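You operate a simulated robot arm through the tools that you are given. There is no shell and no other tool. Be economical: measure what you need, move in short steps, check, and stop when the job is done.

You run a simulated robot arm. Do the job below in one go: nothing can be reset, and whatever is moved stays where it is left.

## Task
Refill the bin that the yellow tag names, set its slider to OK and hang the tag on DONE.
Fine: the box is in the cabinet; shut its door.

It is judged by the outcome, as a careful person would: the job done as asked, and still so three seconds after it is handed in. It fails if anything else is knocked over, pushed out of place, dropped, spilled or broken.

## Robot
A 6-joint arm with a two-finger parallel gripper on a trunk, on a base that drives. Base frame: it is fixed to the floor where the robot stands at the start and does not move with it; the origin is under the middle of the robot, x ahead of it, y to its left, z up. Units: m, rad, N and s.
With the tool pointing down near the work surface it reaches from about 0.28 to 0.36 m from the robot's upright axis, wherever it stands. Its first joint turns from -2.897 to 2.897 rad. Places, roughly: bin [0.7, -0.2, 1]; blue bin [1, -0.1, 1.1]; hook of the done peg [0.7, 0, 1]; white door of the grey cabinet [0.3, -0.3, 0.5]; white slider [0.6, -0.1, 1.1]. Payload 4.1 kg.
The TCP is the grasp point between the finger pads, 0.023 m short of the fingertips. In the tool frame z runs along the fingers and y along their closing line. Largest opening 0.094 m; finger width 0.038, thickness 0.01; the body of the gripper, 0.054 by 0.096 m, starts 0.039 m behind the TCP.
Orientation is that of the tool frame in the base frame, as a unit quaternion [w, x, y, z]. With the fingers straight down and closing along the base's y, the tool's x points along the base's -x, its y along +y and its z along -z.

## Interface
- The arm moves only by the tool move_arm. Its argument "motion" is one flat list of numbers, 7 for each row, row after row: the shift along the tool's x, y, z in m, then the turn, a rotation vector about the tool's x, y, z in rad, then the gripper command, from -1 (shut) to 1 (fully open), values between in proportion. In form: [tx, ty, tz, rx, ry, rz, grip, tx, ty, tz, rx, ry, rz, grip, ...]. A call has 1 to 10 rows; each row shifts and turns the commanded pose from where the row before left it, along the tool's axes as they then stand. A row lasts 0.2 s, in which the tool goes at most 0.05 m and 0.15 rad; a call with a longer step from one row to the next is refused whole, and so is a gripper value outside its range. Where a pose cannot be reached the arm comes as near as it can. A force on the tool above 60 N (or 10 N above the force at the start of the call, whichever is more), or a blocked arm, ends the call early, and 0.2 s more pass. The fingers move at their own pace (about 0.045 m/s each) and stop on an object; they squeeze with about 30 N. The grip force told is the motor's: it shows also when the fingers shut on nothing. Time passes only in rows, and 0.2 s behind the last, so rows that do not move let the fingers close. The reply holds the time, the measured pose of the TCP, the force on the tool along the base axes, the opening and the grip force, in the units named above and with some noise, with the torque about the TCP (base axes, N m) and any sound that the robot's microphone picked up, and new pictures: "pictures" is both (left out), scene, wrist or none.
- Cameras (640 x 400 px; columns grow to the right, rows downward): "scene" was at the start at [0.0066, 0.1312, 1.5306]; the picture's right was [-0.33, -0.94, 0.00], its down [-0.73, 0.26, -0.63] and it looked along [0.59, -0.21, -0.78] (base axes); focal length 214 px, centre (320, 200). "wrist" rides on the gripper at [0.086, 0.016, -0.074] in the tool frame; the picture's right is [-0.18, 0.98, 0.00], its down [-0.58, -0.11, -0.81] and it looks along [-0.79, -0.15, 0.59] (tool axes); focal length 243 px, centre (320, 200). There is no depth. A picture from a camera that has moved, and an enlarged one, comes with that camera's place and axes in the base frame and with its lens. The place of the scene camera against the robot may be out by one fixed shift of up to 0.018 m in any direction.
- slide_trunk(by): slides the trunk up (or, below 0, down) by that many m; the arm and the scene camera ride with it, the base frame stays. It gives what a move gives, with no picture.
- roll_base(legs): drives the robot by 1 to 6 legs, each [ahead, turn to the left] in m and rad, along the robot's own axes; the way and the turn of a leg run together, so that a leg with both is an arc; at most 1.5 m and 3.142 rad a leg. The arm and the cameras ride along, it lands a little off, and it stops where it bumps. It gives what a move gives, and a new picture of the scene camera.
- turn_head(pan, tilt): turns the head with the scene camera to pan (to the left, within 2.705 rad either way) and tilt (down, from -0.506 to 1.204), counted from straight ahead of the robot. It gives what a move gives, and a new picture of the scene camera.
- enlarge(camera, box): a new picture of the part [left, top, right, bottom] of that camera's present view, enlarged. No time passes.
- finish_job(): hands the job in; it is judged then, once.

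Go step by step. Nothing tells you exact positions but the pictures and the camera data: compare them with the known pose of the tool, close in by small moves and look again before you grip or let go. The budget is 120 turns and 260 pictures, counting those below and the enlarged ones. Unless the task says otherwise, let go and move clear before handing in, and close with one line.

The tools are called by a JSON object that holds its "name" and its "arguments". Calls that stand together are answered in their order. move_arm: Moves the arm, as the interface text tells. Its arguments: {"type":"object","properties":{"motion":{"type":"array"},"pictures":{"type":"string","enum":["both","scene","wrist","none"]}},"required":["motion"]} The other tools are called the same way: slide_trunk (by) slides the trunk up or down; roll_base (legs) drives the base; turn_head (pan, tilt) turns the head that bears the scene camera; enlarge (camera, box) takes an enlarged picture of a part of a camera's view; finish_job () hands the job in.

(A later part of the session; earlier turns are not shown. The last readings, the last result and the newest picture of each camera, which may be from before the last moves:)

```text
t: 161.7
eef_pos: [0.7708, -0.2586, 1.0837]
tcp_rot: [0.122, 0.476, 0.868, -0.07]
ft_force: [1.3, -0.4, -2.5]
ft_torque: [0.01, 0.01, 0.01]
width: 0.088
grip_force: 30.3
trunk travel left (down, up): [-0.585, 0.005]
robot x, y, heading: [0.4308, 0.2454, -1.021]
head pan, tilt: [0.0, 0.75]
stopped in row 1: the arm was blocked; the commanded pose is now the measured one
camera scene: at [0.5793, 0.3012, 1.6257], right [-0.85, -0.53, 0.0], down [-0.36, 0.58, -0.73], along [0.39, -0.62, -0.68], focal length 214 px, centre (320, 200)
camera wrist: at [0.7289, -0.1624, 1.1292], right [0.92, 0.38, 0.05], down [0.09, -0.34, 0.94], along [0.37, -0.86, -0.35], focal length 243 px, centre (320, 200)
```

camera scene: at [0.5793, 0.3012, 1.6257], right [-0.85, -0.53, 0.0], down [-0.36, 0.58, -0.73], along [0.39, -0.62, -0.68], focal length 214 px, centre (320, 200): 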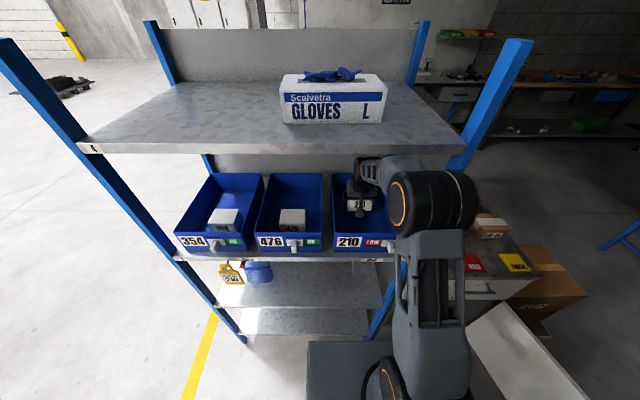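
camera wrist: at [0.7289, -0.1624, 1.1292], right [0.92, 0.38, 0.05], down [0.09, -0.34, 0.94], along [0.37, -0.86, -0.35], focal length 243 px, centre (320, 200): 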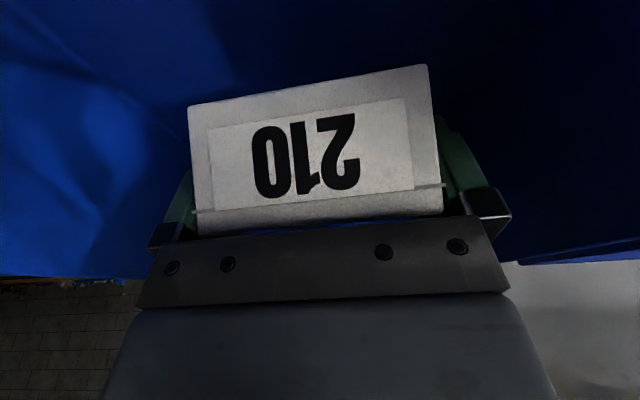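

The arm just snapped through to another elbow pose, with no lasting contact force. The bins look unmoved and the box is now inside bin 210, near its floor. I'll lower gently until it touches.

{"name": "move_arm", "arguments": {"motion": [0.0014, 0, 0.0048, 0, 0, 0, -1, 0.0014, 0, 0.0048, 0, 0, 0, -1, 0, 0, 0, 0, 0, 0, -1], "pictures": "none"}}

{"name": "enlarge", "arguments": {"camera": "scene", "box": [310, 140, 450, 260]}}

```text
t: 162.5
eef_pos: [0.7662, -0.2527, 1.0809]
tcp_rot: [0.125, 0.475, 0.868, -0.072]
ft_force: [0.2, 0.3, -3.2]
ft_torque: [0.02, 0.02, 0.06]
width: 0.088
grip_force: 30.1
trunk travel left (down, up): [-0.585, 0.005]
robot x, y, heading: [0.4313, 0.2407, -1.019]
head pan, tilt: [0.0, 0.75]
```

```text
3.33 times, centred on (380, 200) of scene
camera zoom: at [0.583, 0.2947, 1.6266], right [-0.85, -0.53, 0.0], down [-0.36, 0.58, -0.73], along [0.38, -0.62, -0.69], focal length 715 px, centre (120, 200)
```

zoom: 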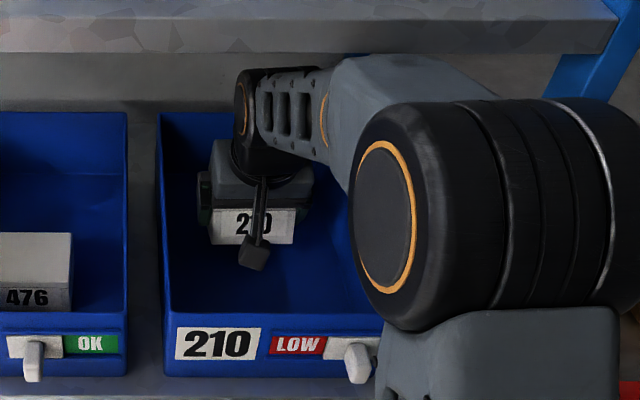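

{"name": "move_arm", "arguments": {"motion": [0.0014, 0, 0.0048, 0, 0, 0, -1, 0.0014, 0, 0.0048, 0, 0, 0, -1, 0, 0, 0, 0, 0, 0, -1], "pictures": "none"}}

{"name": "move_arm", "arguments": {"motion": [0.0014, 0, 0.0048, 0, 0, 0, -1, 0.0014, 0, 0.0048, 0, 0, 0, -1, 0, 0, 0, 0, 0, 0, -1], "pictures": "none"}}

```text
t: 163.3
eef_pos: [0.768, -0.2543, 1.0839]
tcp_rot: [0.137, 0.474, 0.866, -0.078]
ft_force: [-0.4, -0.5, -0.3]
ft_torque: [0.05, 0.01, 0.02]
width: 0.0879
grip_force: 30.3
trunk travel left (down, up): [-0.585, 0.005]
robot x, y, heading: [0.4303, 0.2425, -1.014]
head pan, tilt: [0.0, 0.75]
```

```text
t: 164.1
eef_pos: [0.7663, -0.2531, 1.0736]
tcp_rot: [0.138, 0.474, 0.866, -0.078]
ft_force: [-0.2, 0.8, -4.0]
ft_torque: [0.01, 0.02, -0.02]
width: 0.0878
grip_force: 29.8
trunk travel left (down, up): [-0.585, 0.005]
robot x, y, heading: [0.4334, 0.2398, -1.017]
head pan, tilt: [0.0, 0.75]
```

{"name": "move_arm", "arguments": {"motion": [0.0015, 0, 0.0048, 0, 0, 0, -1, 0.0015, 0, 0.0048, 0, 0, 0, -1, 0.0015, 0, 0.0048, 0, 0, 0, -1, 0, 0, 0, 0, 0, 0, -1], "pictures": "none"}}

{"name": "move_arm", "arguments": {"motion": [0, 0, 0, 0, -0.05, 0, -1, 0, 0, 0, 0, -0.05, 0, -1, 0, 0, 0, 0, 0, 0, -1], "pictures": "wrist"}}

```text
t: 165.1
eef_pos: [0.765, -0.2528, 1.0607]
tcp_rot: [0.14, 0.475, 0.865, -0.08]
ft_force: [-2.1, 1.3, 27.8]
ft_torque: [-0.32, -0.97, -0.18]
width: 0.0881
grip_force: 29.7
trunk travel left (down, up): [-0.585, 0.005]
robot x, y, heading: [0.4303, 0.2423, -1.012]
head pan, tilt: [0.0, 0.75]
```

```text
t: 165.9
eef_pos: [0.7651, -0.2512, 1.0563]
tcp_rot: [0.179, 0.471, 0.858, -0.099]
ft_force: [-3.5, 2.9, 8.5]
ft_torque: [0.09, -0.53, 0.15]
width: 0.0882
grip_force: 30.1
trunk travel left (down, up): [-0.585, 0.005]
robot x, y, heading: [0.4335, 0.24, -1.016]
head pan, tilt: [0.0, 0.75]
camera wrist: at [0.7213, -0.151, 1.0893], right [0.92, 0.39, 0.07], down [0.02, -0.23, 0.97], along [0.39, -0.89, -0.22], focal length 243 px, centre (320, 200)
```

wrist: 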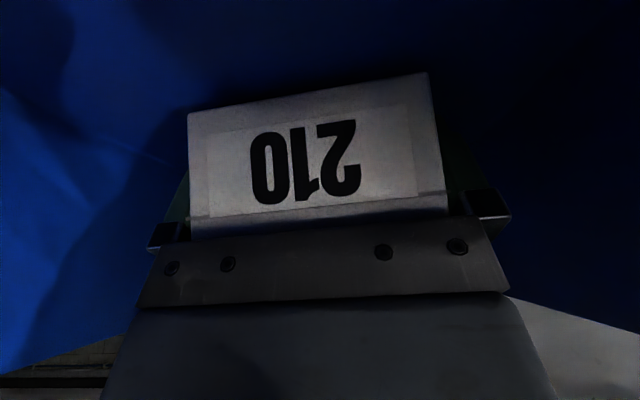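

Touched down. I'll level the box further, settle it, then open the fingers just enough.

{"name": "move_arm", "arguments": {"motion": [0, 0, 0, 0, -0.07, 0, -1, 0, 0, 0, 0, -0.07, 0, -1, 0.001, 0, 0.003, 0, 0, 0, -1, 0, 0, 0, 0, 0, 0, -1], "pictures": "none"}}

{"name": "move_arm", "arguments": {"motion": [0, 0, 0, 0, 0, 0, 1, 0, 0, 0, 0, 0, 0, 1], "pictures": "wrist"}}

```text
t: 166.9
eef_pos: [0.7665, -0.2538, 1.0553]
tcp_rot: [0.24, 0.462, 0.843, -0.133]
ft_force: [-2.2, 1.9, 7.4]
ft_torque: [0.37, -0.32, 0.18]
width: 0.0877
grip_force: 30.0
trunk travel left (down, up): [-0.585, 0.005]
robot x, y, heading: [0.4322, 0.2438, -1.018]
head pan, tilt: [0.0, 0.75]
```

```text
t: 167.5
eef_pos: [0.7662, -0.2554, 1.0542]
tcp_rot: [0.241, 0.463, 0.842, -0.135]
ft_force: [-7.5, -4.3, 11.0]
ft_torque: [0.24, -0.18, -0.05]
width: 0.0904
grip_force: 0.1
trunk travel left (down, up): [-0.585, 0.005]
robot x, y, heading: [0.4285, 0.2432, -1.016]
head pan, tilt: [0.0, 0.75]
camera wrist: at [0.7196, -0.1504, 1.0717], right [0.91, 0.4, 0.09], down [-0.05, -0.11, 0.99], along [0.4, -0.91, -0.08], focal length 243 px, centre (320, 200)
```

wrist: 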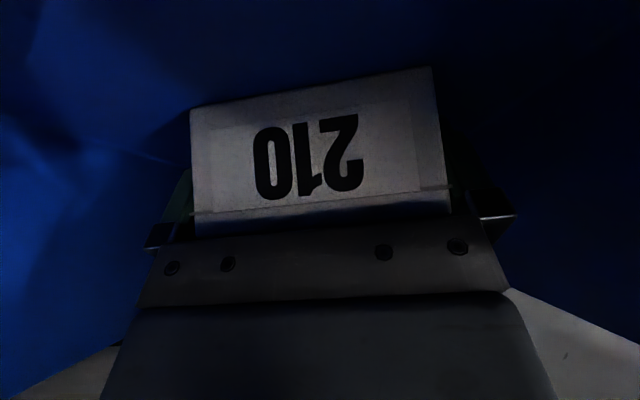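

{"name": "move_arm", "arguments": {"motion": [0, -0.004, 0, 0, 0, 0, 1, 0, 0, 0, 0, 0, 0, 1], "pictures": "none"}}

{"name": "enlarge", "arguments": {"camera": "wrist", "box": [100, 40, 540, 240]}}

{"name": "enlarge", "arguments": {"camera": "scene", "box": [310, 140, 450, 260]}}

```text
t: 168.1
eef_pos: [0.7655, -0.2545, 1.0565]
tcp_rot: [0.241, 0.461, 0.844, -0.133]
ft_force: [0.3, 1.1, 14.4]
ft_torque: [0.41, -0.52, 0.05]
width: 0.0939
grip_force: 0.1
trunk travel left (down, up): [-0.585, 0.005]
robot x, y, heading: [0.4313, 0.2423, -1.013]
head pan, tilt: [0.0, 0.75]
```

```text
1.45 times, centred on (320, 140) of wrist
camera zoom: at [0.7181, -0.1515, 1.0717], right [0.91, 0.4, 0.09], down [-0.05, -0.11, 0.99], along [0.41, -0.91, -0.08], focal length 353 px, centre (320, 287)
```

zoom: 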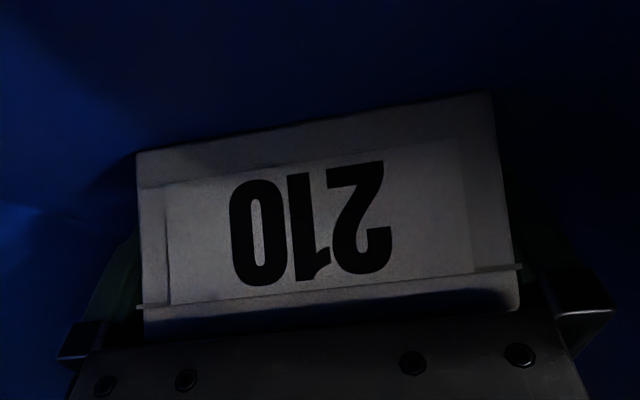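

```text
3.33 times, centred on (380, 200) of scene
camera zoom: at [0.5785, 0.3015, 1.6271], right [-0.85, -0.53, 0.0], down [-0.36, 0.58, -0.73], along [0.39, -0.62, -0.68], focal length 715 px, centre (120, 200)
```

zoom: 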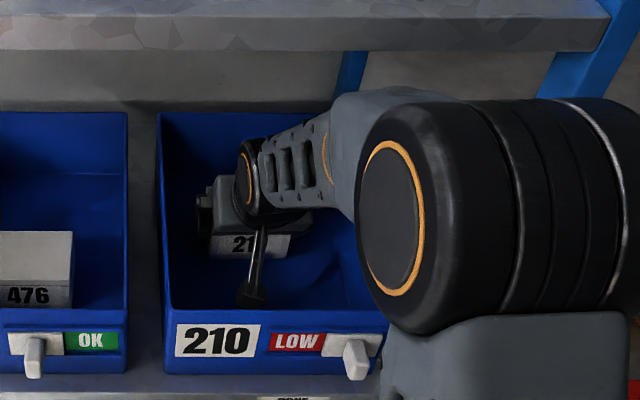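

The box stands level and free in bin 210. I lift the fingers straight up in small steps, then back out using the base.

{"name": "move_arm", "arguments": {"motion": [-0.0053, 0, -0.0085, 0, 0, 0, 1, -0.0079, 0, -0.0128, 0, 0, 0, 1, -0.0079, 0, -0.0128, 0, 0, 0, 1, -0.0079, 0, -0.0128, 0, 0, 0, 1], "pictures": "wrist"}}

```text
t: 169.1
eef_pos: [0.7631, -0.2547, 1.1093]
tcp_rot: [0.239, 0.462, 0.844, -0.133]
ft_force: [-0.5, -0.3, -0.3]
ft_torque: [0.01, -0.02, -0.01]
width: 0.094
grip_force: 0.1
trunk travel left (down, up): [-0.585, 0.005]
robot x, y, heading: [0.4298, 0.2423, -1.016]
head pan, tilt: [0.0, 0.75]
camera wrist: at [0.7161, -0.1517, 1.1262], right [0.91, 0.4, 0.09], down [-0.05, -0.12, 0.99], along [0.4, -0.91, -0.09], focal length 243 px, centre (320, 200)
```

wrist: 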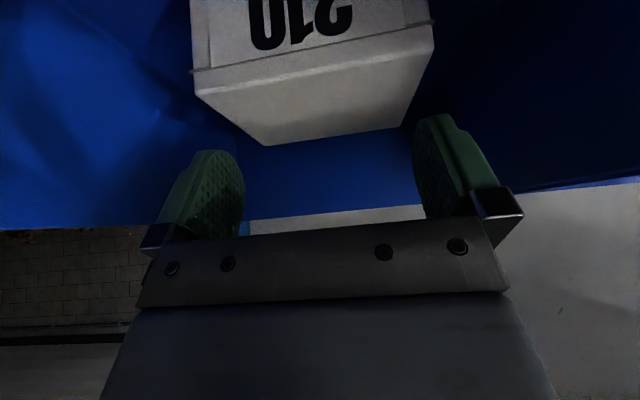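

Released cleanly. Rising further and then backing out.

{"name": "move_arm", "arguments": {"motion": [-0.0079, 0, -0.0128, 0, 0, 0, 1, -0.0079, 0, -0.0128, 0, 0, 0, 1, -0.0079, 0, -0.0128, 0, 0, 0, 1, -0.0053, 0, -0.0085, 0, 0, 0, 1], "pictures": "scene"}}

```text
t: 170.3
eef_pos: [0.7537, -0.2413, 1.1225]
tcp_rot: [0.198, 0.467, 0.854, -0.112]
ft_force: [0.4, -0.1, -0.3]
ft_torque: [0.0, 0.0, 0.02]
width: 0.094
grip_force: 0.0
trunk travel left (down, up): [-0.585, 0.005]
robot x, y, heading: [0.4303, 0.2446, -1.012]
head pan, tilt: [0.0, 0.75]
stopped in row 4: the arm was blocked; the commanded pose is now the measured one
camera scene: at [0.5804, 0.2982, 1.6292], right [-0.85, -0.53, 0.0], down [-0.36, 0.58, -0.73], along [0.38, -0.62, -0.68], focal length 214 px, centre (320, 200)
```

scene: 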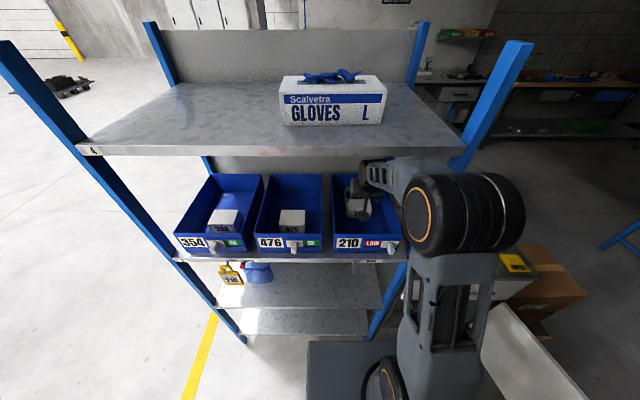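

The forearm touches the upper shelf's lip from below. I'll back the base 4 cm to free it, then raise more.

{"name": "roll_base", "arguments": {"legs": [[-0.045, 0.0]]}}

{"name": "move_arm", "arguments": {"motion": [-0.0065, 0, -0.0134, 0, 0, 0, 1, -0.0065, 0, -0.0134, 0, 0, 0, 1, 0, 0, 0, 0, 0, 0, 1], "pictures": "wrist"}}

{"name": "enlarge", "arguments": {"camera": "scene", "box": [310, 140, 450, 260]}}

```text
t: 171.2
eef_pos: [0.7306, -0.2047, 1.1323]
tcp_rot: [0.208, 0.466, 0.852, -0.118]
ft_force: [0.3, 0.4, 0.2]
ft_torque: [-0.04, 0.01, -0.02]
width: 0.094
grip_force: 0.1
trunk travel left (down, up): [-0.585, 0.005]
robot x, y, heading: [0.4049, 0.28, -1.011]
head pan, tilt: [0.0, 0.75]
camera scene: at [0.555, 0.3395, 1.6272], right [-0.85, -0.53, 0.0], down [-0.36, 0.58, -0.73], along [0.39, -0.62, -0.68], focal length 214 px, centre (320, 200)
```

scene: 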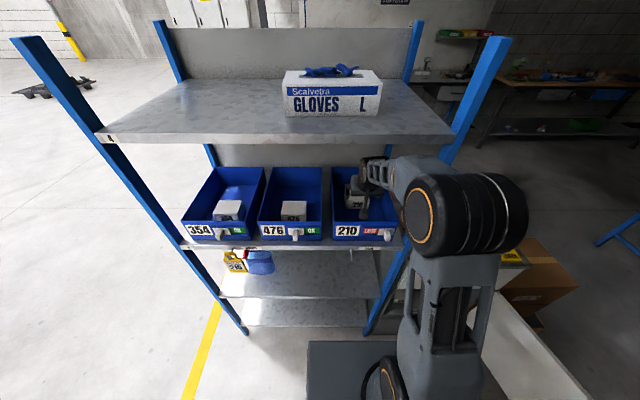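

```text
t: 172.0
eef_pos: [0.7323, -0.2028, 1.1602]
tcp_rot: [0.207, 0.466, 0.852, -0.117]
ft_force: [0.0, 0.8, 0.2]
ft_torque: [0.02, 0.0, 0.01]
width: 0.0938
grip_force: 0.2
trunk travel left (down, up): [-0.585, 0.005]
robot x, y, heading: [0.4097, 0.2816, -1.018]
head pan, tilt: [0.0, 0.75]
camera wrist: at [0.6864, -0.1011, 1.1856], right [0.92, 0.39, 0.08], down [-0.01, -0.17, 0.98], along [0.4, -0.9, -0.16], focal length 243 px, centre (320, 200)
```

wrist: 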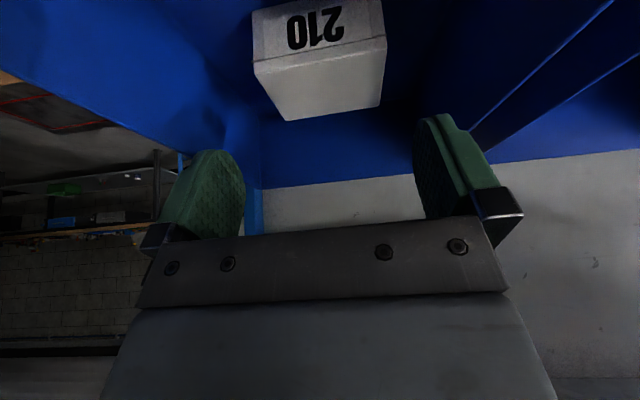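

```text
3.33 times, centred on (380, 200) of scene
camera zoom: at [0.5555, 0.3387, 1.627], right [-0.85, -0.53, 0.0], down [-0.36, 0.58, -0.73], along [0.39, -0.62, -0.68], focal length 715 px, centre (120, 200)
```

zoom: 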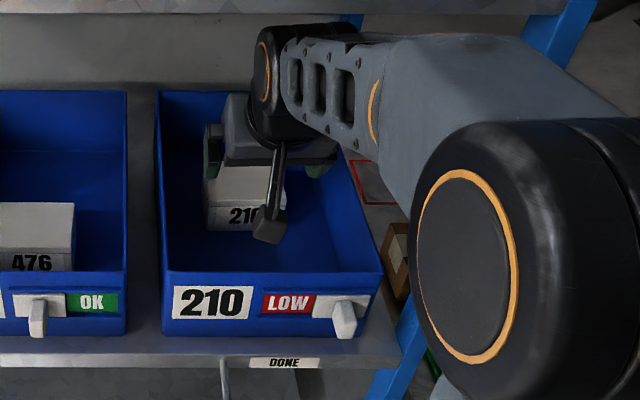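

The box is in the bin. Backing out in steps and raising so the fingertips clear the wall.

{"name": "roll_base", "arguments": {"legs": [[-0.06, 0.0]]}}

{"name": "move_arm", "arguments": {"motion": [-0.0087, 0, -0.0179, 0, 0, 0, 1, -0.0087, 0, -0.0179, 0, 0, 0, 1, 0, 0, 0, 0, 0, 0, 0], "pictures": "none"}}

{"name": "roll_base", "arguments": {"legs": [[-0.2, 0.0]]}}

{"name": "enlarge", "arguments": {"camera": "scene", "box": [190, 110, 430, 280]}}

```text
t: 173.0
eef_pos: [0.6989, -0.1506, 1.1618]
tcp_rot: [0.209, 0.466, 0.852, -0.118]
ft_force: [0.3, -0.5, 0.7]
ft_torque: [-0.02, -0.05, 0.02]
width: 0.094
grip_force: 0.0
trunk travel left (down, up): [-0.585, 0.005]
robot x, y, heading: [0.3754, 0.3278, -1.019]
head pan, tilt: [0.0, 0.75]
camera scene: at [0.5226, 0.3916, 1.627], right [-0.85, -0.53, 0.0], down [-0.36, 0.58, -0.73], along [0.39, -0.62, -0.68], focal length 214 px, centre (320, 200)
```

scene: 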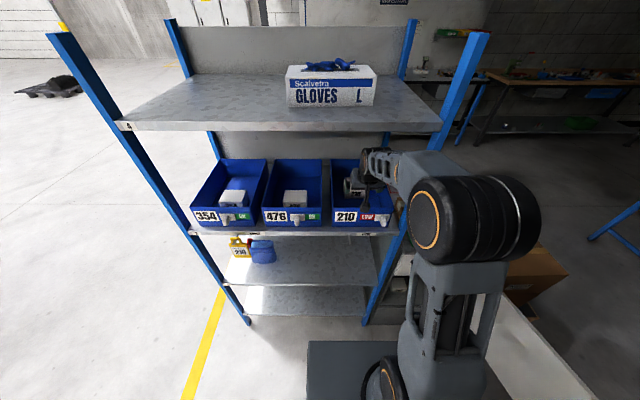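

```text
t: 173.8
eef_pos: [0.6999, -0.1495, 1.1997]
tcp_rot: [0.208, 0.467, 0.852, -0.117]
ft_force: [-0.1, -0.4, -0.4]
ft_torque: [-0.02, 0.01, 0.0]
width: 0.059
grip_force: 0.0
trunk travel left (down, up): [-0.585, 0.005]
robot x, y, heading: [0.3772, 0.3296, -1.013]
head pan, tilt: [0.0, 0.75]
```

```text
t: 175.4
eef_pos: [0.5934, 0.0238, 1.2012]
tcp_rot: [0.209, 0.465, 0.852, -0.118]
ft_force: [-0.3, 0.4, -0.1]
ft_torque: [0.01, -0.01, -0.01]
width: 0.047
grip_force: 0.1
trunk travel left (down, up): [-0.585, 0.005]
robot x, y, heading: [0.2694, 0.5067, -1.009]
head pan, tilt: [0.0, 0.75]
camera scene: at [0.4156, 0.5638, 1.627], right [-0.85, -0.53, 0.0], down [-0.36, 0.58, -0.73], along [0.39, -0.62, -0.68], focal length 214 px, centre (320, 200)
```

scene: 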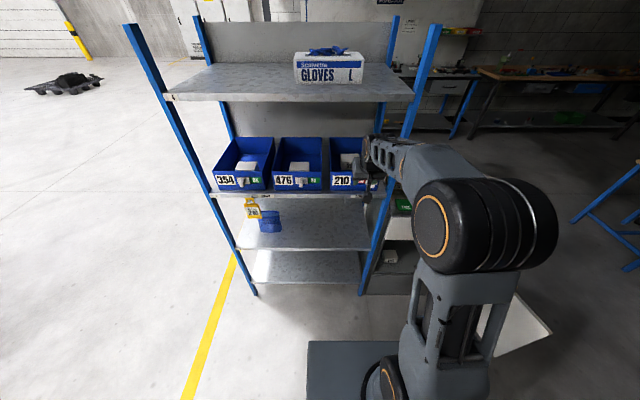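

```text
2.35 times, centred on (310, 195) of scene
camera zoom: at [0.4156, 0.5638, 1.627], right [-0.85, -0.53, 0.0], down [-0.36, 0.58, -0.73], along [0.39, -0.62, -0.68], focal length 505 px, centre (344, 212)
```

zoom: 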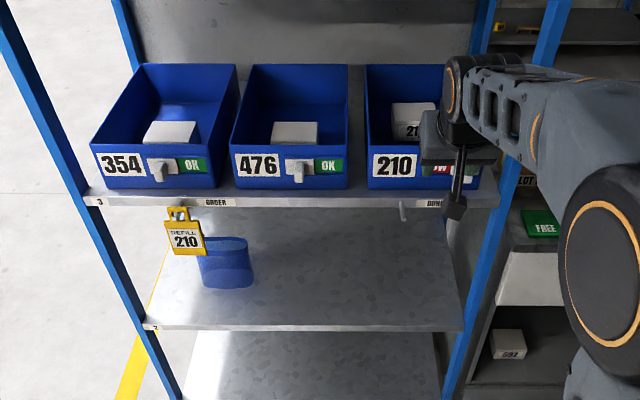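

Bin 210 is refilled. Next is the slider: its knob sits at the right (LOW showing) and must go about 5 cm left, as on the other bins. I'll flatten the tool pitch and line up by the knob.

{"name": "move_arm", "arguments": {"motion": [0, 0, 0, 0, -0.122, 0, 0, 0, 0, 0, 0, -0.122, 0, 0, 0, 0, 0, 0, -0.122, 0, 0, 0, 0, 0, 0, -0.122, 0, 0, 0, -0.04, 0, 0, 0, 0, 0, 0, -0.04, 0, 0, 0, 0, 0, 0.033, 0, 0.0226, 0, 0, 0, 0, 0.033, 0, 0.0226, 0, 0, 0, 0], "pictures": "both"}}

```text
t: 177.2
eef_pos: [0.5236, -0.0203, 1.1204]
tcp_rot: [0.408, 0.424, 0.776, -0.227]
ft_force: [0.2, -0.2, 0.9]
ft_torque: [0.01, 0.02, 0.0]
width: 0.0469
grip_force: 0.1
trunk travel left (down, up): [-0.585, 0.005]
robot x, y, heading: [0.2687, 0.5059, -1.012]
head pan, tilt: [0.0, 0.75]
camera scene: at [0.4163, 0.5626, 1.627], right [-0.85, -0.53, 0.0], down [-0.36, 0.58, -0.73], along [0.39, -0.62, -0.68], focal length 214 px, centre (320, 200)
camera wrist: at [0.4783, 0.0808, 1.0895], right [0.88, 0.44, 0.15], down [-0.27, 0.23, 0.94], along [0.38, -0.87, 0.32], focal length 243 px, centre (320, 200)
```

scene: 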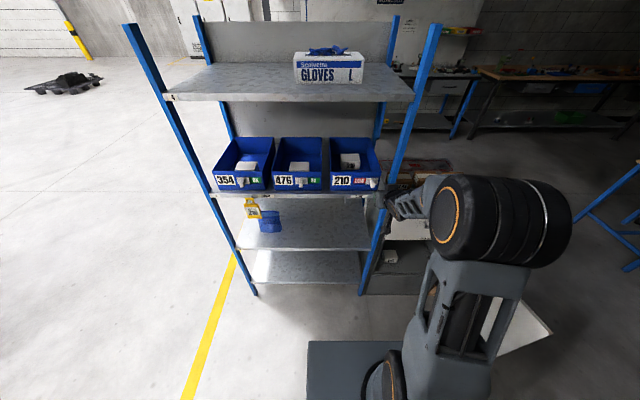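
wrist: 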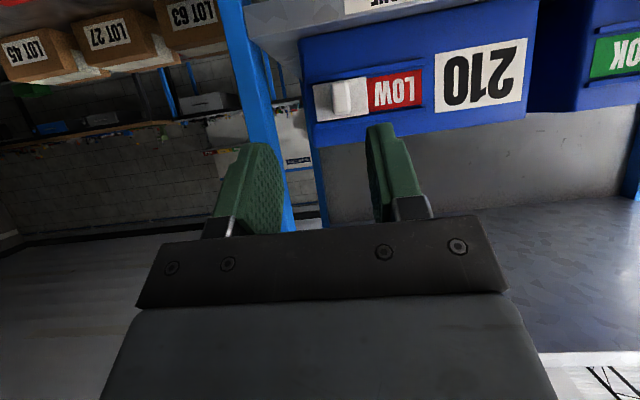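

The knob is at about (0.584, -0.086, 1.08). I'll line up with it, fingers half open, and come closer.

{"name": "move_arm", "arguments": {"motion": [0.0248, 0.015, 0.0169, 0, 0, 0, -0.1, -0.0141, 0, 0.0207, 0, 0, 0, -0.1, -0.0141, 0, 0.0207, 0, 0, 0, -0.1, 0, 0, 0, 0, 0, 0, -0.1], "pictures": "wrist"}}

```text
t: 178.2
eef_pos: [0.5672, -0.0546, 1.0903]
tcp_rot: [0.408, 0.424, 0.776, -0.227]
ft_force: [-0.6, -0.4, -0.8]
ft_torque: [0.0, -0.01, 0.01]
width: 0.0421
grip_force: 0.0
trunk travel left (down, up): [-0.585, 0.005]
robot x, y, heading: [0.2679, 0.5065, -1.012]
head pan, tilt: [0.0, 0.75]
camera wrist: at [0.5207, 0.0471, 1.0604], right [0.88, 0.44, 0.15], down [-0.27, 0.23, 0.94], along [0.38, -0.87, 0.32], focal length 243 px, centre (320, 200)
```

wrist: 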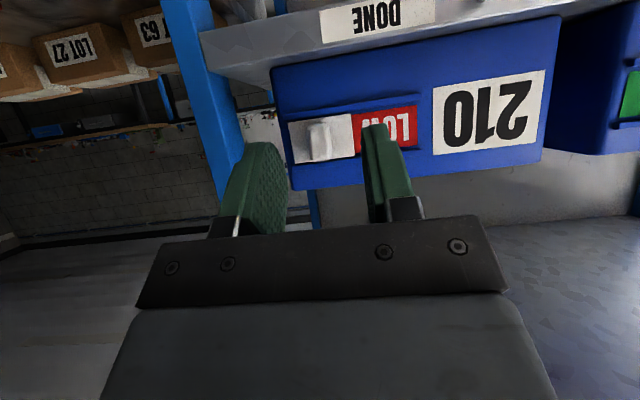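

{"name": "move_arm", "arguments": {"motion": [-0.0113, -0.003, 0.0165, 0, 0, 0, -0.1, -0.0085, 0, 0.0124, 0, 0, 0, -0.1, 0, 0, 0, 0, 0, 0, -0.1], "pictures": "wrist"}}

{"name": "enlarge", "arguments": {"camera": "wrist", "box": [220, 80, 440, 230]}}

```text
t: 179.0
eef_pos: [0.5819, -0.0839, 1.0897]
tcp_rot: [0.408, 0.424, 0.776, -0.227]
ft_force: [0.1, 0.6, -0.2]
ft_torque: [0.0, 0.01, 0.01]
width: 0.0423
grip_force: 0.1
trunk travel left (down, up): [-0.585, 0.005]
robot x, y, heading: [0.2735, 0.5041, -1.016]
head pan, tilt: [0.0, 0.75]
camera wrist: at [0.5365, 0.0166, 1.0599], right [0.88, 0.44, 0.15], down [-0.27, 0.23, 0.94], along [0.38, -0.87, 0.32], focal length 243 px, centre (320, 200)
```

wrist: 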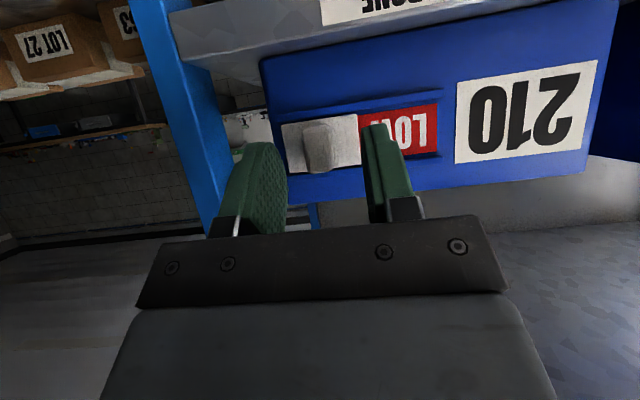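

```text
2.67 times, centred on (330, 155) of wrist
camera zoom: at [0.5365, 0.0166, 1.0599], right [0.88, 0.44, 0.15], down [-0.27, 0.23, 0.94], along [0.38, -0.87, 0.32], focal length 647 px, centre (293, 320)
```

zoom: 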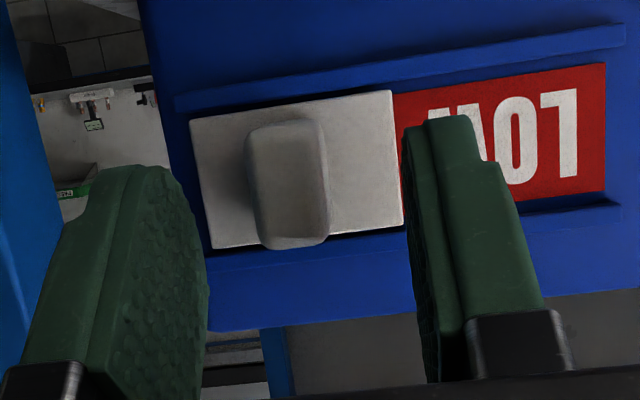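

The knob sits between the fingers. A touch forward, then close on it.

{"name": "move_arm", "arguments": {"motion": [-0.0056, 0, 0.0083, 0, 0, 0, -0.1, 0, 0, 0, 0, 0, 0, -0.5, 0, 0, 0, 0, 0, 0, -1, 0, 0, 0, 0, 0, 0, -1], "pictures": "none"}}

{"name": "enlarge", "arguments": {"camera": "wrist", "box": [220, 80, 440, 230]}}

```text
t: 180.0
eef_pos: [0.587, -0.0934, 1.0893]
tcp_rot: [0.408, 0.424, 0.776, -0.225]
ft_force: [0.0, 0.8, 1.7]
ft_torque: [0.34, -0.38, -0.56]
width: 0.015
grip_force: 45.2
trunk travel left (down, up): [-0.585, 0.005]
robot x, y, heading: [0.2704, 0.5067, -1.013]
head pan, tilt: [0.0, 0.75]
```

```text
2.67 times, centred on (330, 155) of wrist
camera zoom: at [0.5415, 0.008, 1.0606], right [0.89, 0.44, 0.15], down [-0.27, 0.23, 0.94], along [0.38, -0.87, 0.32], focal length 647 px, centre (293, 320)
```

zoom: 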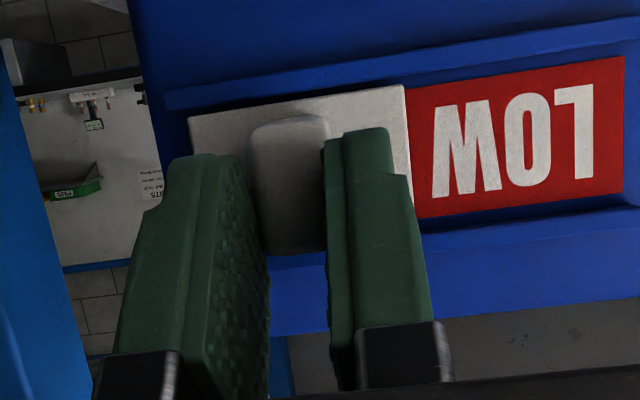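

Gripped. Sliding it left.

{"name": "move_arm", "arguments": {"motion": [0, 0.01, 0, 0, 0, 0, -1, 0, 0.01, 0, 0, 0, 0, -1, 0, 0.01, 0, 0, 0, 0, -1, 0, 0.01, 0, 0, 0, 0, -1, 0, 0, 0, 0, 0, 0, -1], "pictures": "both"}}

```text
t: 181.2
eef_pos: [0.62, -0.0735, 1.0904]
tcp_rot: [0.409, 0.424, 0.776, -0.227]
ft_force: [4.6, -6.3, 3.0]
ft_torque: [0.22, -0.52, -0.61]
width: 0.0152
grip_force: 45.3
trunk travel left (down, up): [-0.585, 0.005]
robot x, y, heading: [0.2663, 0.5041, -1.013]
head pan, tilt: [0.0, 0.75]
camera scene: at [0.4165, 0.5621, 1.627], right [-0.85, -0.53, 0.0], down [-0.36, 0.58, -0.73], along [0.39, -0.62, -0.68], focal length 214 px, centre (320, 200)
camera wrist: at [0.5747, 0.0284, 1.0603], right [0.88, 0.44, 0.15], down [-0.27, 0.23, 0.93], along [0.38, -0.87, 0.32], focal length 243 px, centre (320, 200)
```

scene: 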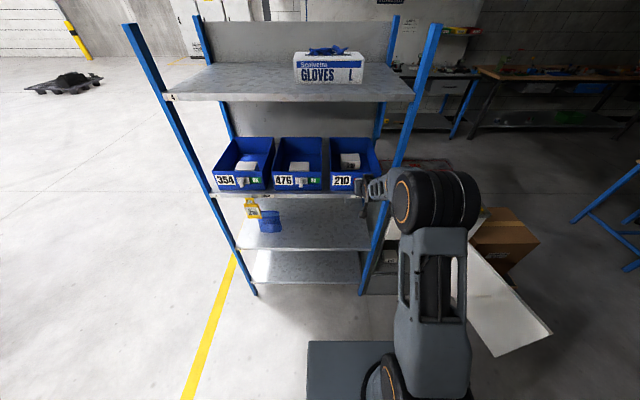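
wrist: 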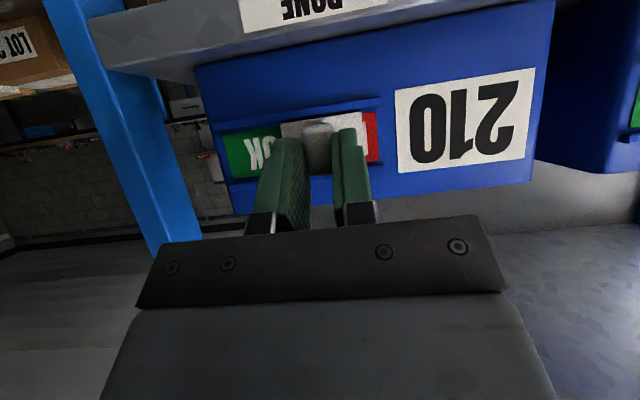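

OK is nearly exposed, with a sliver of red left. Sliding about 1 cm more.

{"name": "move_arm", "arguments": {"motion": [0, 0.005, 0, 0, 0, 0, -1, 0, 0.005, 0, 0, 0, 0, -1, 0, 0.002, 0, 0, 0, 0, -1, 0, 0, 0, 0, 0, 0, -1], "pictures": "none"}}

{"name": "enlarge", "arguments": {"camera": "wrist", "box": [180, 70, 440, 230]}}

```text
t: 182.2
eef_pos: [0.6278, -0.0681, 1.0904]
tcp_rot: [0.409, 0.423, 0.776, -0.227]
ft_force: [3.2, -15.0, 9.7]
ft_torque: [-0.28, -0.74, -0.76]
width: 0.0154
grip_force: 44.9
trunk travel left (down, up): [-0.585, 0.005]
robot x, y, heading: [0.2655, 0.5031, -1.017]
head pan, tilt: [0.0, 0.75]
```

```text
2.46 times, centred on (310, 150) of wrist
camera zoom: at [0.5828, 0.0334, 1.0602], right [0.89, 0.44, 0.15], down [-0.27, 0.23, 0.93], along [0.38, -0.87, 0.32], focal length 597 px, centre (345, 323)
```

zoom: 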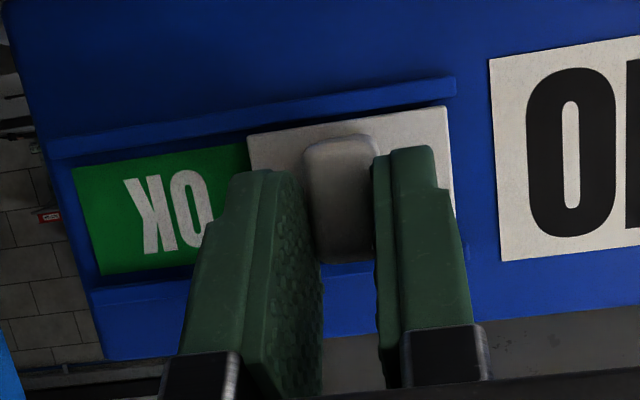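

The slider is at OK, at its end stop. I release and back away.

{"name": "move_arm", "arguments": {"motion": [0, -0.002, 0, 0, 0, 0, -1, 0, 0, 0, 0, 0, 0, -0.1, 0, 0, 0, 0, 0, 0, -0.1, 0.0169, 0, -0.0248, 0, 0, 0, -0.1, 0.0226, 0, -0.033, 0, 0, 0, -0.1, 0.0226, 0, -0.033, 0, 0, 0, -0.1], "pictures": "wrist"}}

{"name": "enlarge", "arguments": {"camera": "scene", "box": [190, 110, 430, 280]}}

```text
t: 183.6
eef_pos: [0.5697, 0.0269, 1.0925]
tcp_rot: [0.408, 0.423, 0.777, -0.226]
ft_force: [0.5, 0.5, 0.3]
ft_torque: [-0.02, 0.01, 0.0]
width: 0.0424
grip_force: 0.0
trunk travel left (down, up): [-0.585, 0.005]
robot x, y, heading: [0.2696, 0.5023, -1.017]
head pan, tilt: [0.0, 0.75]
camera wrist: at [0.5239, 0.1276, 1.0617], right [0.88, 0.44, 0.15], down [-0.27, 0.23, 0.94], along [0.38, -0.87, 0.32], focal length 243 px, centre (320, 200)
```

wrist: 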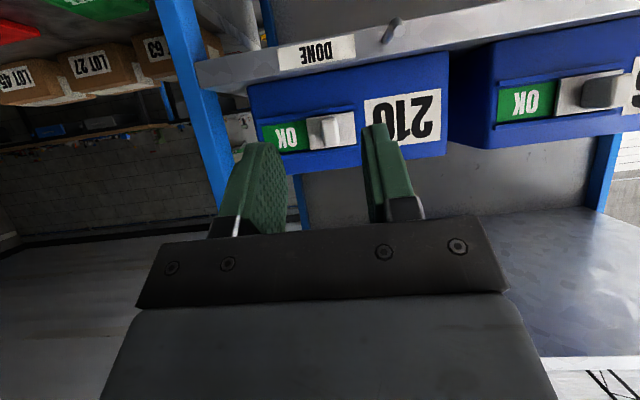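

```text
2.35 times, centred on (310, 195) of scene
camera zoom: at [0.4158, 0.5635, 1.627], right [-0.85, -0.53, 0.0], down [-0.36, 0.58, -0.73], along [0.39, -0.62, -0.68], focal length 505 px, centre (344, 212)
```

zoom: 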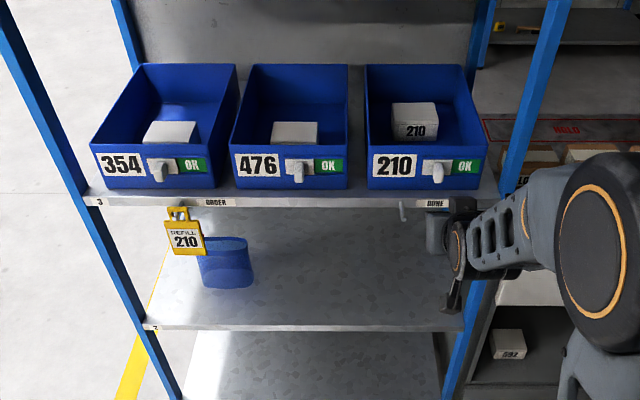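

Slider shows OK and the box sits in the bin. Next the tag: retract slightly, drive 0.43 m left along the shelf, and face it again.

{"name": "move_arm", "arguments": {"motion": [0.0226, 0, -0.033, 0, 0, 0, 0, 0, 0, 0, 0, 0, 0, 0], "pictures": "none"}}

{"name": "roll_base", "arguments": {"legs": [[0.0, 1.58], [0.43, 0.0], [0.0, -1.58]]}}

{"name": "enlarge", "arguments": {"camera": "wrist", "box": [0, 0, 640, 400]}}

```text
t: 184.2
eef_pos: [0.5476, 0.0628, 1.0908]
tcp_rot: [0.408, 0.423, 0.777, -0.226]
ft_force: [0.5, 0.5, 0.5]
ft_torque: [0.0, 0.03, 0.01]
width: 0.0472
grip_force: 0.1
trunk travel left (down, up): [-0.585, 0.005]
robot x, y, heading: [0.2684, 0.5065, -1.011]
head pan, tilt: [0.0, 0.75]
```

```text
t: 194.6
eef_pos: [0.9233, 0.3081, 1.0915]
tcp_rot: [0.409, 0.417, 0.78, -0.223]
ft_force: [0.4, 0.1, 1.0]
ft_torque: [0.0, -0.03, 0.02]
width: 0.0468
grip_force: 0.1
trunk travel left (down, up): [-0.585, 0.005]
robot x, y, heading: [0.6337, 0.7474, -0.994]
head pan, tilt: [0.0, 0.75]
camera scene: at [0.7824, 0.8074, 1.627], right [-0.84, -0.55, 0.0], down [-0.37, 0.57, -0.73], along [0.4, -0.61, -0.68], focal length 214 px, centre (320, 200)
```

scene: 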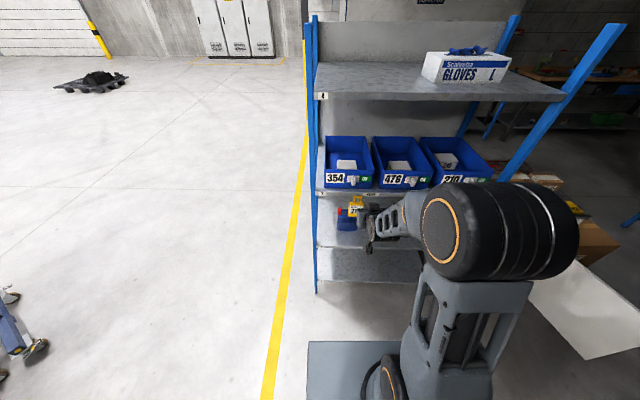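

```text
1.00 times, centred on (320, 200) of wrist (not enlarged: the box is as wide or as high as the picture)
camera zoom: at [0.8765, 0.4087, 1.0618], right [0.88, 0.46, 0.15], down [-0.27, 0.22, 0.94], along [0.4, -0.86, 0.32], focal length 243 px, centre (320, 200)
```

zoom: 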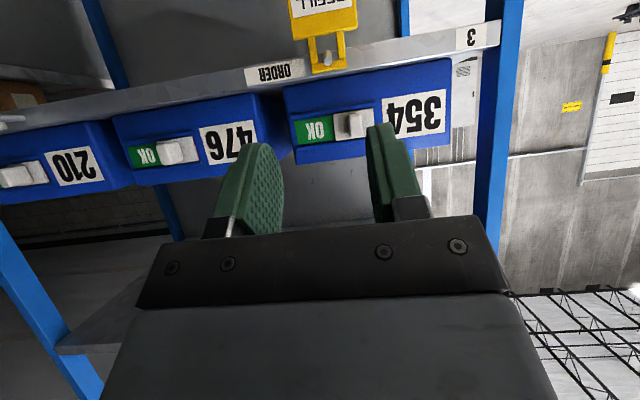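

The tag hangs straight ahead. I'll level the tool and lower it to tag height.

{"name": "move_arm", "arguments": {"motion": [0, 0, 0, 0, -0.133, 0, 0.1, 0, 0, 0, 0, -0.133, 0, 0.1, 0, 0, 0, 0, -0.133, 0, 0.1, 0.0392, 0, 0.008, 0, 0, 0, 0.1, 0.0392, 0, 0.008, 0, 0, 0, 0.1, 0.0196, 0, 0.004, 0, 0, 0, 0.1], "pictures": "both"}}

{"name": "enlarge", "arguments": {"camera": "scene", "box": [300, 140, 440, 260]}}

```text
t: 196.0
eef_pos: [0.9233, 0.3073, 0.9901]
tcp_rot: [0.556, 0.364, 0.684, -0.301]
ft_force: [-0.9, -0.6, 0.1]
ft_torque: [-0.03, 0.01, -0.03]
width: 0.0519
grip_force: 0.1
trunk travel left (down, up): [-0.585, 0.005]
robot x, y, heading: [0.6343, 0.7507, -0.992]
head pan, tilt: [0.0, 0.75]
camera scene: at [0.7826, 0.8073, 1.627], right [-0.84, -0.55, 0.0], down [-0.37, 0.57, -0.73], along [0.4, -0.61, -0.68], focal length 214 px, centre (320, 200)
camera wrist: at [0.8866, 0.3921, 0.9201], right [0.84, 0.52, 0.17], down [-0.46, 0.5, 0.73], along [0.29, -0.69, 0.66], focal length 243 px, centre (320, 200)
```

scene: 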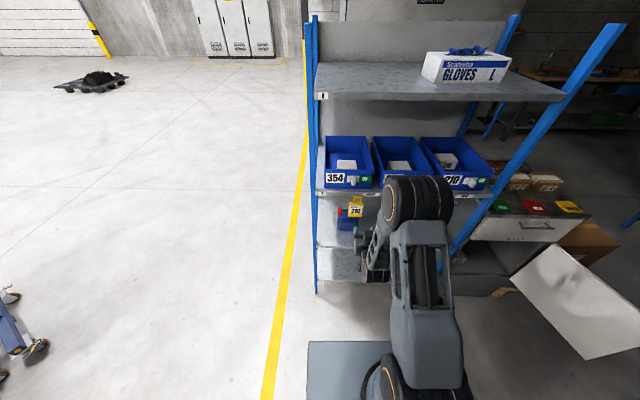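
wrist: 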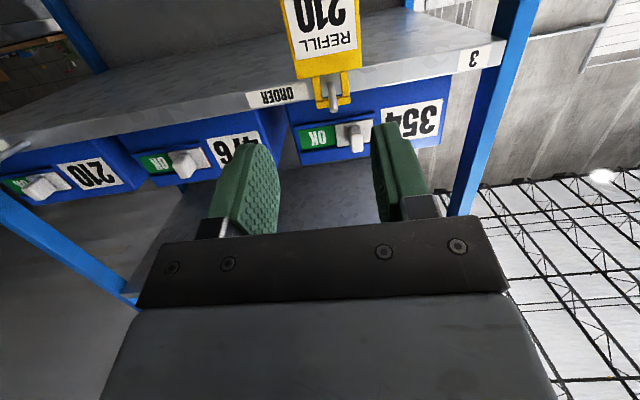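

```text
3.33 times, centred on (370, 200) of scene
camera zoom: at [0.7826, 0.8073, 1.627], right [-0.84, -0.55, 0.0], down [-0.37, 0.57, -0.73], along [0.4, -0.61, -0.68], focal length 715 px, centre (153, 200)
```

zoom: 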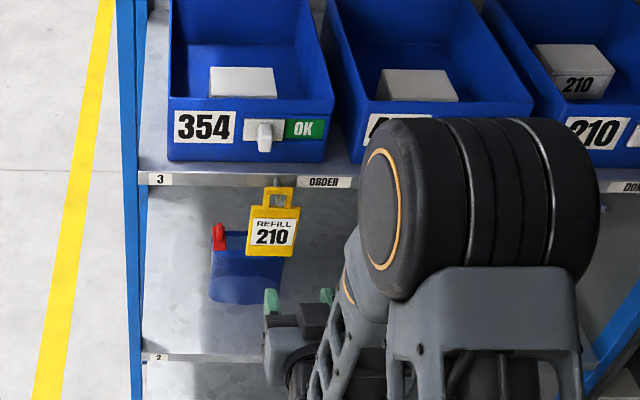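

The tag body's top edge is near e 0.952, n 0.399, z 0.986. I'll open wider, drop to z ≈ 0.938 and approach.

{"name": "move_arm", "arguments": {"motion": [0.0255, 0.004, 0.0052, 0, 0, 0, 0.6, 0.0255, 0.003, 0.0052, 0, 0, 0, 0.6, -0.0079, 0, 0.0392, 0, 0, 0, 0.6, -0.0079, 0, 0.0392, 0, 0, 0, 0.6, 0, 0, 0, 0, 0, 0, 0.6], "pictures": "wrist"}}

{"name": "enlarge", "arguments": {"camera": "scene", "box": [300, 140, 440, 260]}}

```text
t: 197.2
eef_pos: [0.976, 0.247, 0.9391]
tcp_rot: [0.557, 0.363, 0.684, -0.3]
ft_force: [0.8, 0.1, -0.4]
ft_torque: [0.01, -0.02, -0.01]
width: 0.0754
grip_force: 0.0
trunk travel left (down, up): [-0.585, 0.005]
robot x, y, heading: [0.6333, 0.7444, -0.997]
head pan, tilt: [0.0, 0.75]
camera wrist: at [0.9392, 0.3296, 0.8685], right [0.84, 0.52, 0.17], down [-0.46, 0.5, 0.73], along [0.29, -0.69, 0.66], focal length 243 px, centre (320, 200)
```

wrist: 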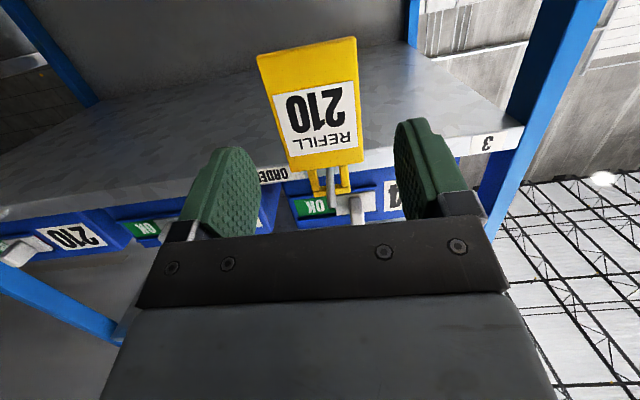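

```text
3.33 times, centred on (370, 200) of scene
camera zoom: at [0.7825, 0.8074, 1.627], right [-0.84, -0.55, 0.0], down [-0.37, 0.57, -0.73], along [0.4, -0.61, -0.68], focal length 715 px, centre (153, 200)
```

zoom: 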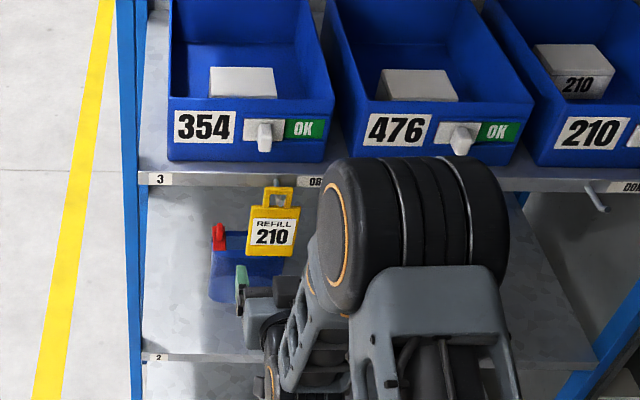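

Tag body spans z 0.896–0.986 at e 0.953. Nudging 5 mm right and going forward around it.

{"name": "move_arm", "arguments": {"motion": [-0.0052, -0.0055, 0.0255, 0, 0, 0, 0.6, -0.0052, 0, 0.0255, 0, 0, 0, 0.6, -0.0045, 0, 0.022, 0, 0, 0, 0.6, 0, 0, 0, 0, 0, 0, 0.6], "pictures": "wrist"}}

```text
t: 198.2
eef_pos: [1.0096, 0.1779, 0.939]
tcp_rot: [0.556, 0.364, 0.684, -0.3]
ft_force: [0.0, 0.0, 0.6]
ft_torque: [0.03, 0.0, -0.01]
width: 0.075
grip_force: 0.1
trunk travel left (down, up): [-0.585, 0.005]
robot x, y, heading: [0.6342, 0.7433, -0.992]
head pan, tilt: [0.0, 0.75]
camera wrist: at [0.9735, 0.2624, 0.8681], right [0.84, 0.52, 0.17], down [-0.46, 0.5, 0.73], along [0.29, -0.69, 0.66], focal length 243 px, centre (320, 200)
```

wrist: 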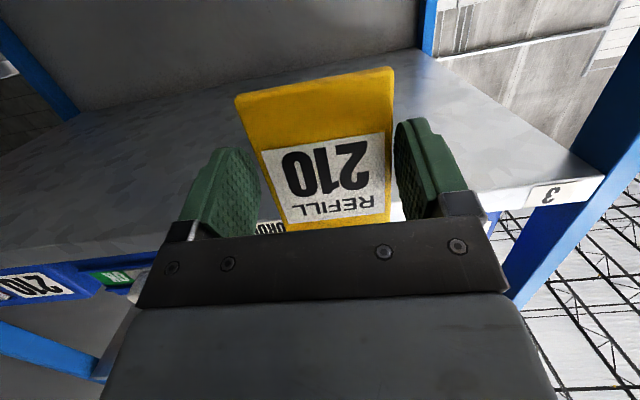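

The tag is between the pads. Closing.

{"name": "move_arm", "arguments": {"motion": [0, 0, 0, 0, 0, 0, 0.3, 0, 0, 0, 0, 0, 0, -0.5, 0, 0, 0, 0, 0, 0, -1, 0, 0, 0, 0, 0, 0, -1], "pictures": "wrist"}}

{"name": "enlarge", "arguments": {"camera": "scene", "box": [310, 160, 410, 240]}}

```text
t: 199.2
eef_pos: [1.0101, 0.1792, 0.9388]
tcp_rot: [0.556, 0.364, 0.684, -0.301]
ft_force: [-0.7, 0.1, 1.5]
ft_torque: [-0.01, -0.01, -0.02]
width: 0.0629
grip_force: 30.0
trunk travel left (down, up): [-0.585, 0.005]
robot x, y, heading: [0.6344, 0.7439, -0.995]
head pan, tilt: [0.0, 0.75]
camera wrist: at [0.9734, 0.2626, 0.8683], right [0.84, 0.52, 0.17], down [-0.46, 0.5, 0.73], along [0.29, -0.69, 0.66], focal length 243 px, centre (320, 200)
```

wrist: 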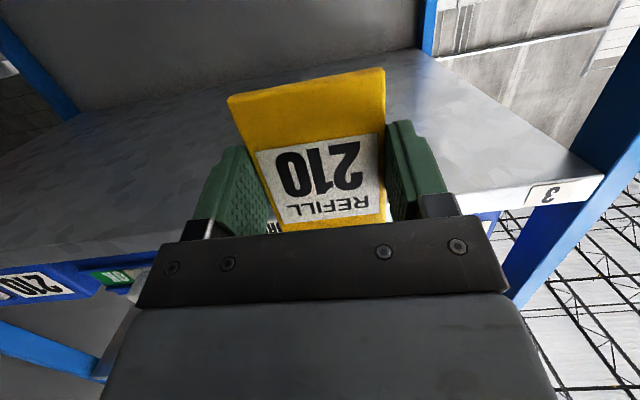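

```text
5.00 times, centred on (360, 200) of scene
camera zoom: at [0.7825, 0.8074, 1.627], right [-0.84, -0.55, 0.0], down [-0.37, 0.57, -0.73], along [0.4, -0.61, -0.68], focal length 1072 px, centre (120, 200)
```

zoom: 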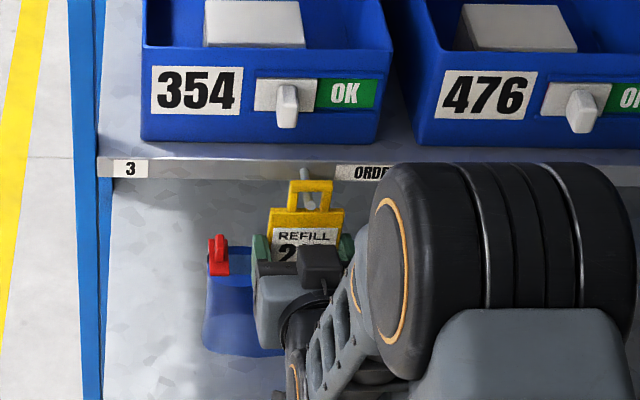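

Gripped. Lifting about 1 cm and then drawing it straight off the peg.

{"name": "move_arm", "arguments": {"motion": [-0.0049, 0, -0.001, 0, 0, 0, -1, -0.0059, 0, -0.0012, 0, 0, 0, -1, 0, 0, 0, 0, 0, 0, -1], "pictures": "none"}}

{"name": "enlarge", "arguments": {"camera": "scene", "box": [335, 175, 385, 215]}}

```text
t: 200.0
eef_pos: [1.0084, 0.1786, 0.9506]
tcp_rot: [0.557, 0.364, 0.684, -0.301]
ft_force: [-0.7, -0.5, -0.7]
ft_torque: [0.0, 0.02, 0.02]
width: 0.0631
grip_force: 30.2
trunk travel left (down, up): [-0.585, 0.005]
robot x, y, heading: [0.6359, 0.7426, -0.994]
head pan, tilt: [0.0, 0.75]
```

```text
10.00 times, centred on (360, 195) of scene
camera zoom: at [0.7825, 0.8074, 1.627], right [-0.84, -0.55, 0.0], down [-0.37, 0.57, -0.73], along [0.4, -0.61, -0.68], focal length 2145 px, centre (-80, 250)
```

zoom: 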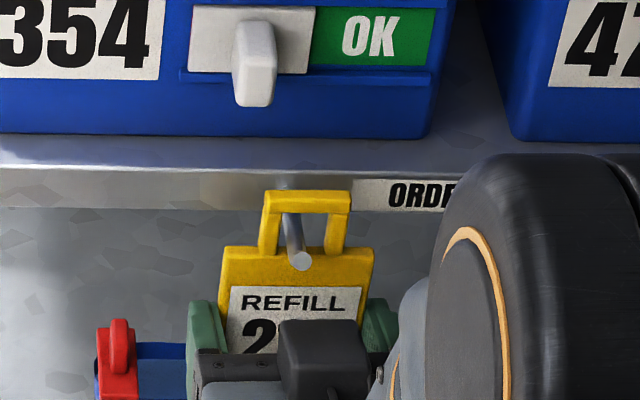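

The rod runs freely through the loop. Pulling straight out.

{"name": "move_arm", "arguments": {"motion": [0.004, 0, -0.0196, 0, 0, 0, -1, 0.004, 0, -0.0196, 0, 0, 0, -1, 0.004, 0, -0.0196, 0, 0, 0, -1, 0.004, 0, -0.0196, 0, 0, 0, -1, 0.004, 0, -0.0196, 0, 0, 0, -1], "pictures": "none"}}

{"name": "enlarge", "arguments": {"camera": "scene", "box": [310, 150, 450, 260]}}

```text
t: 201.2
eef_pos: [0.9528, 0.2641, 0.9497]
tcp_rot: [0.557, 0.363, 0.684, -0.3]
ft_force: [-0.7, 0.2, 0.2]
ft_torque: [-0.03, -0.02, -0.03]
width: 0.063
grip_force: 30.7
trunk travel left (down, up): [-0.585, 0.005]
robot x, y, heading: [0.6337, 0.7464, -0.996]
head pan, tilt: [0.0, 0.75]
```

```text
3.64 times, centred on (380, 205) of scene
camera zoom: at [0.7825, 0.8075, 1.627], right [-0.84, -0.55, 0.0], down [-0.37, 0.57, -0.73], along [0.4, -0.61, -0.68], focal length 780 px, centre (102, 182)
```

zoom: 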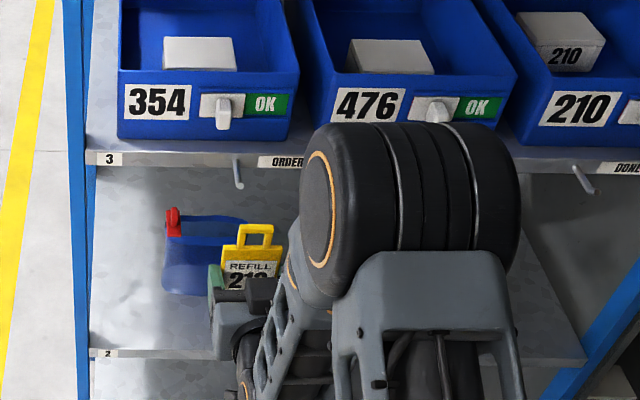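

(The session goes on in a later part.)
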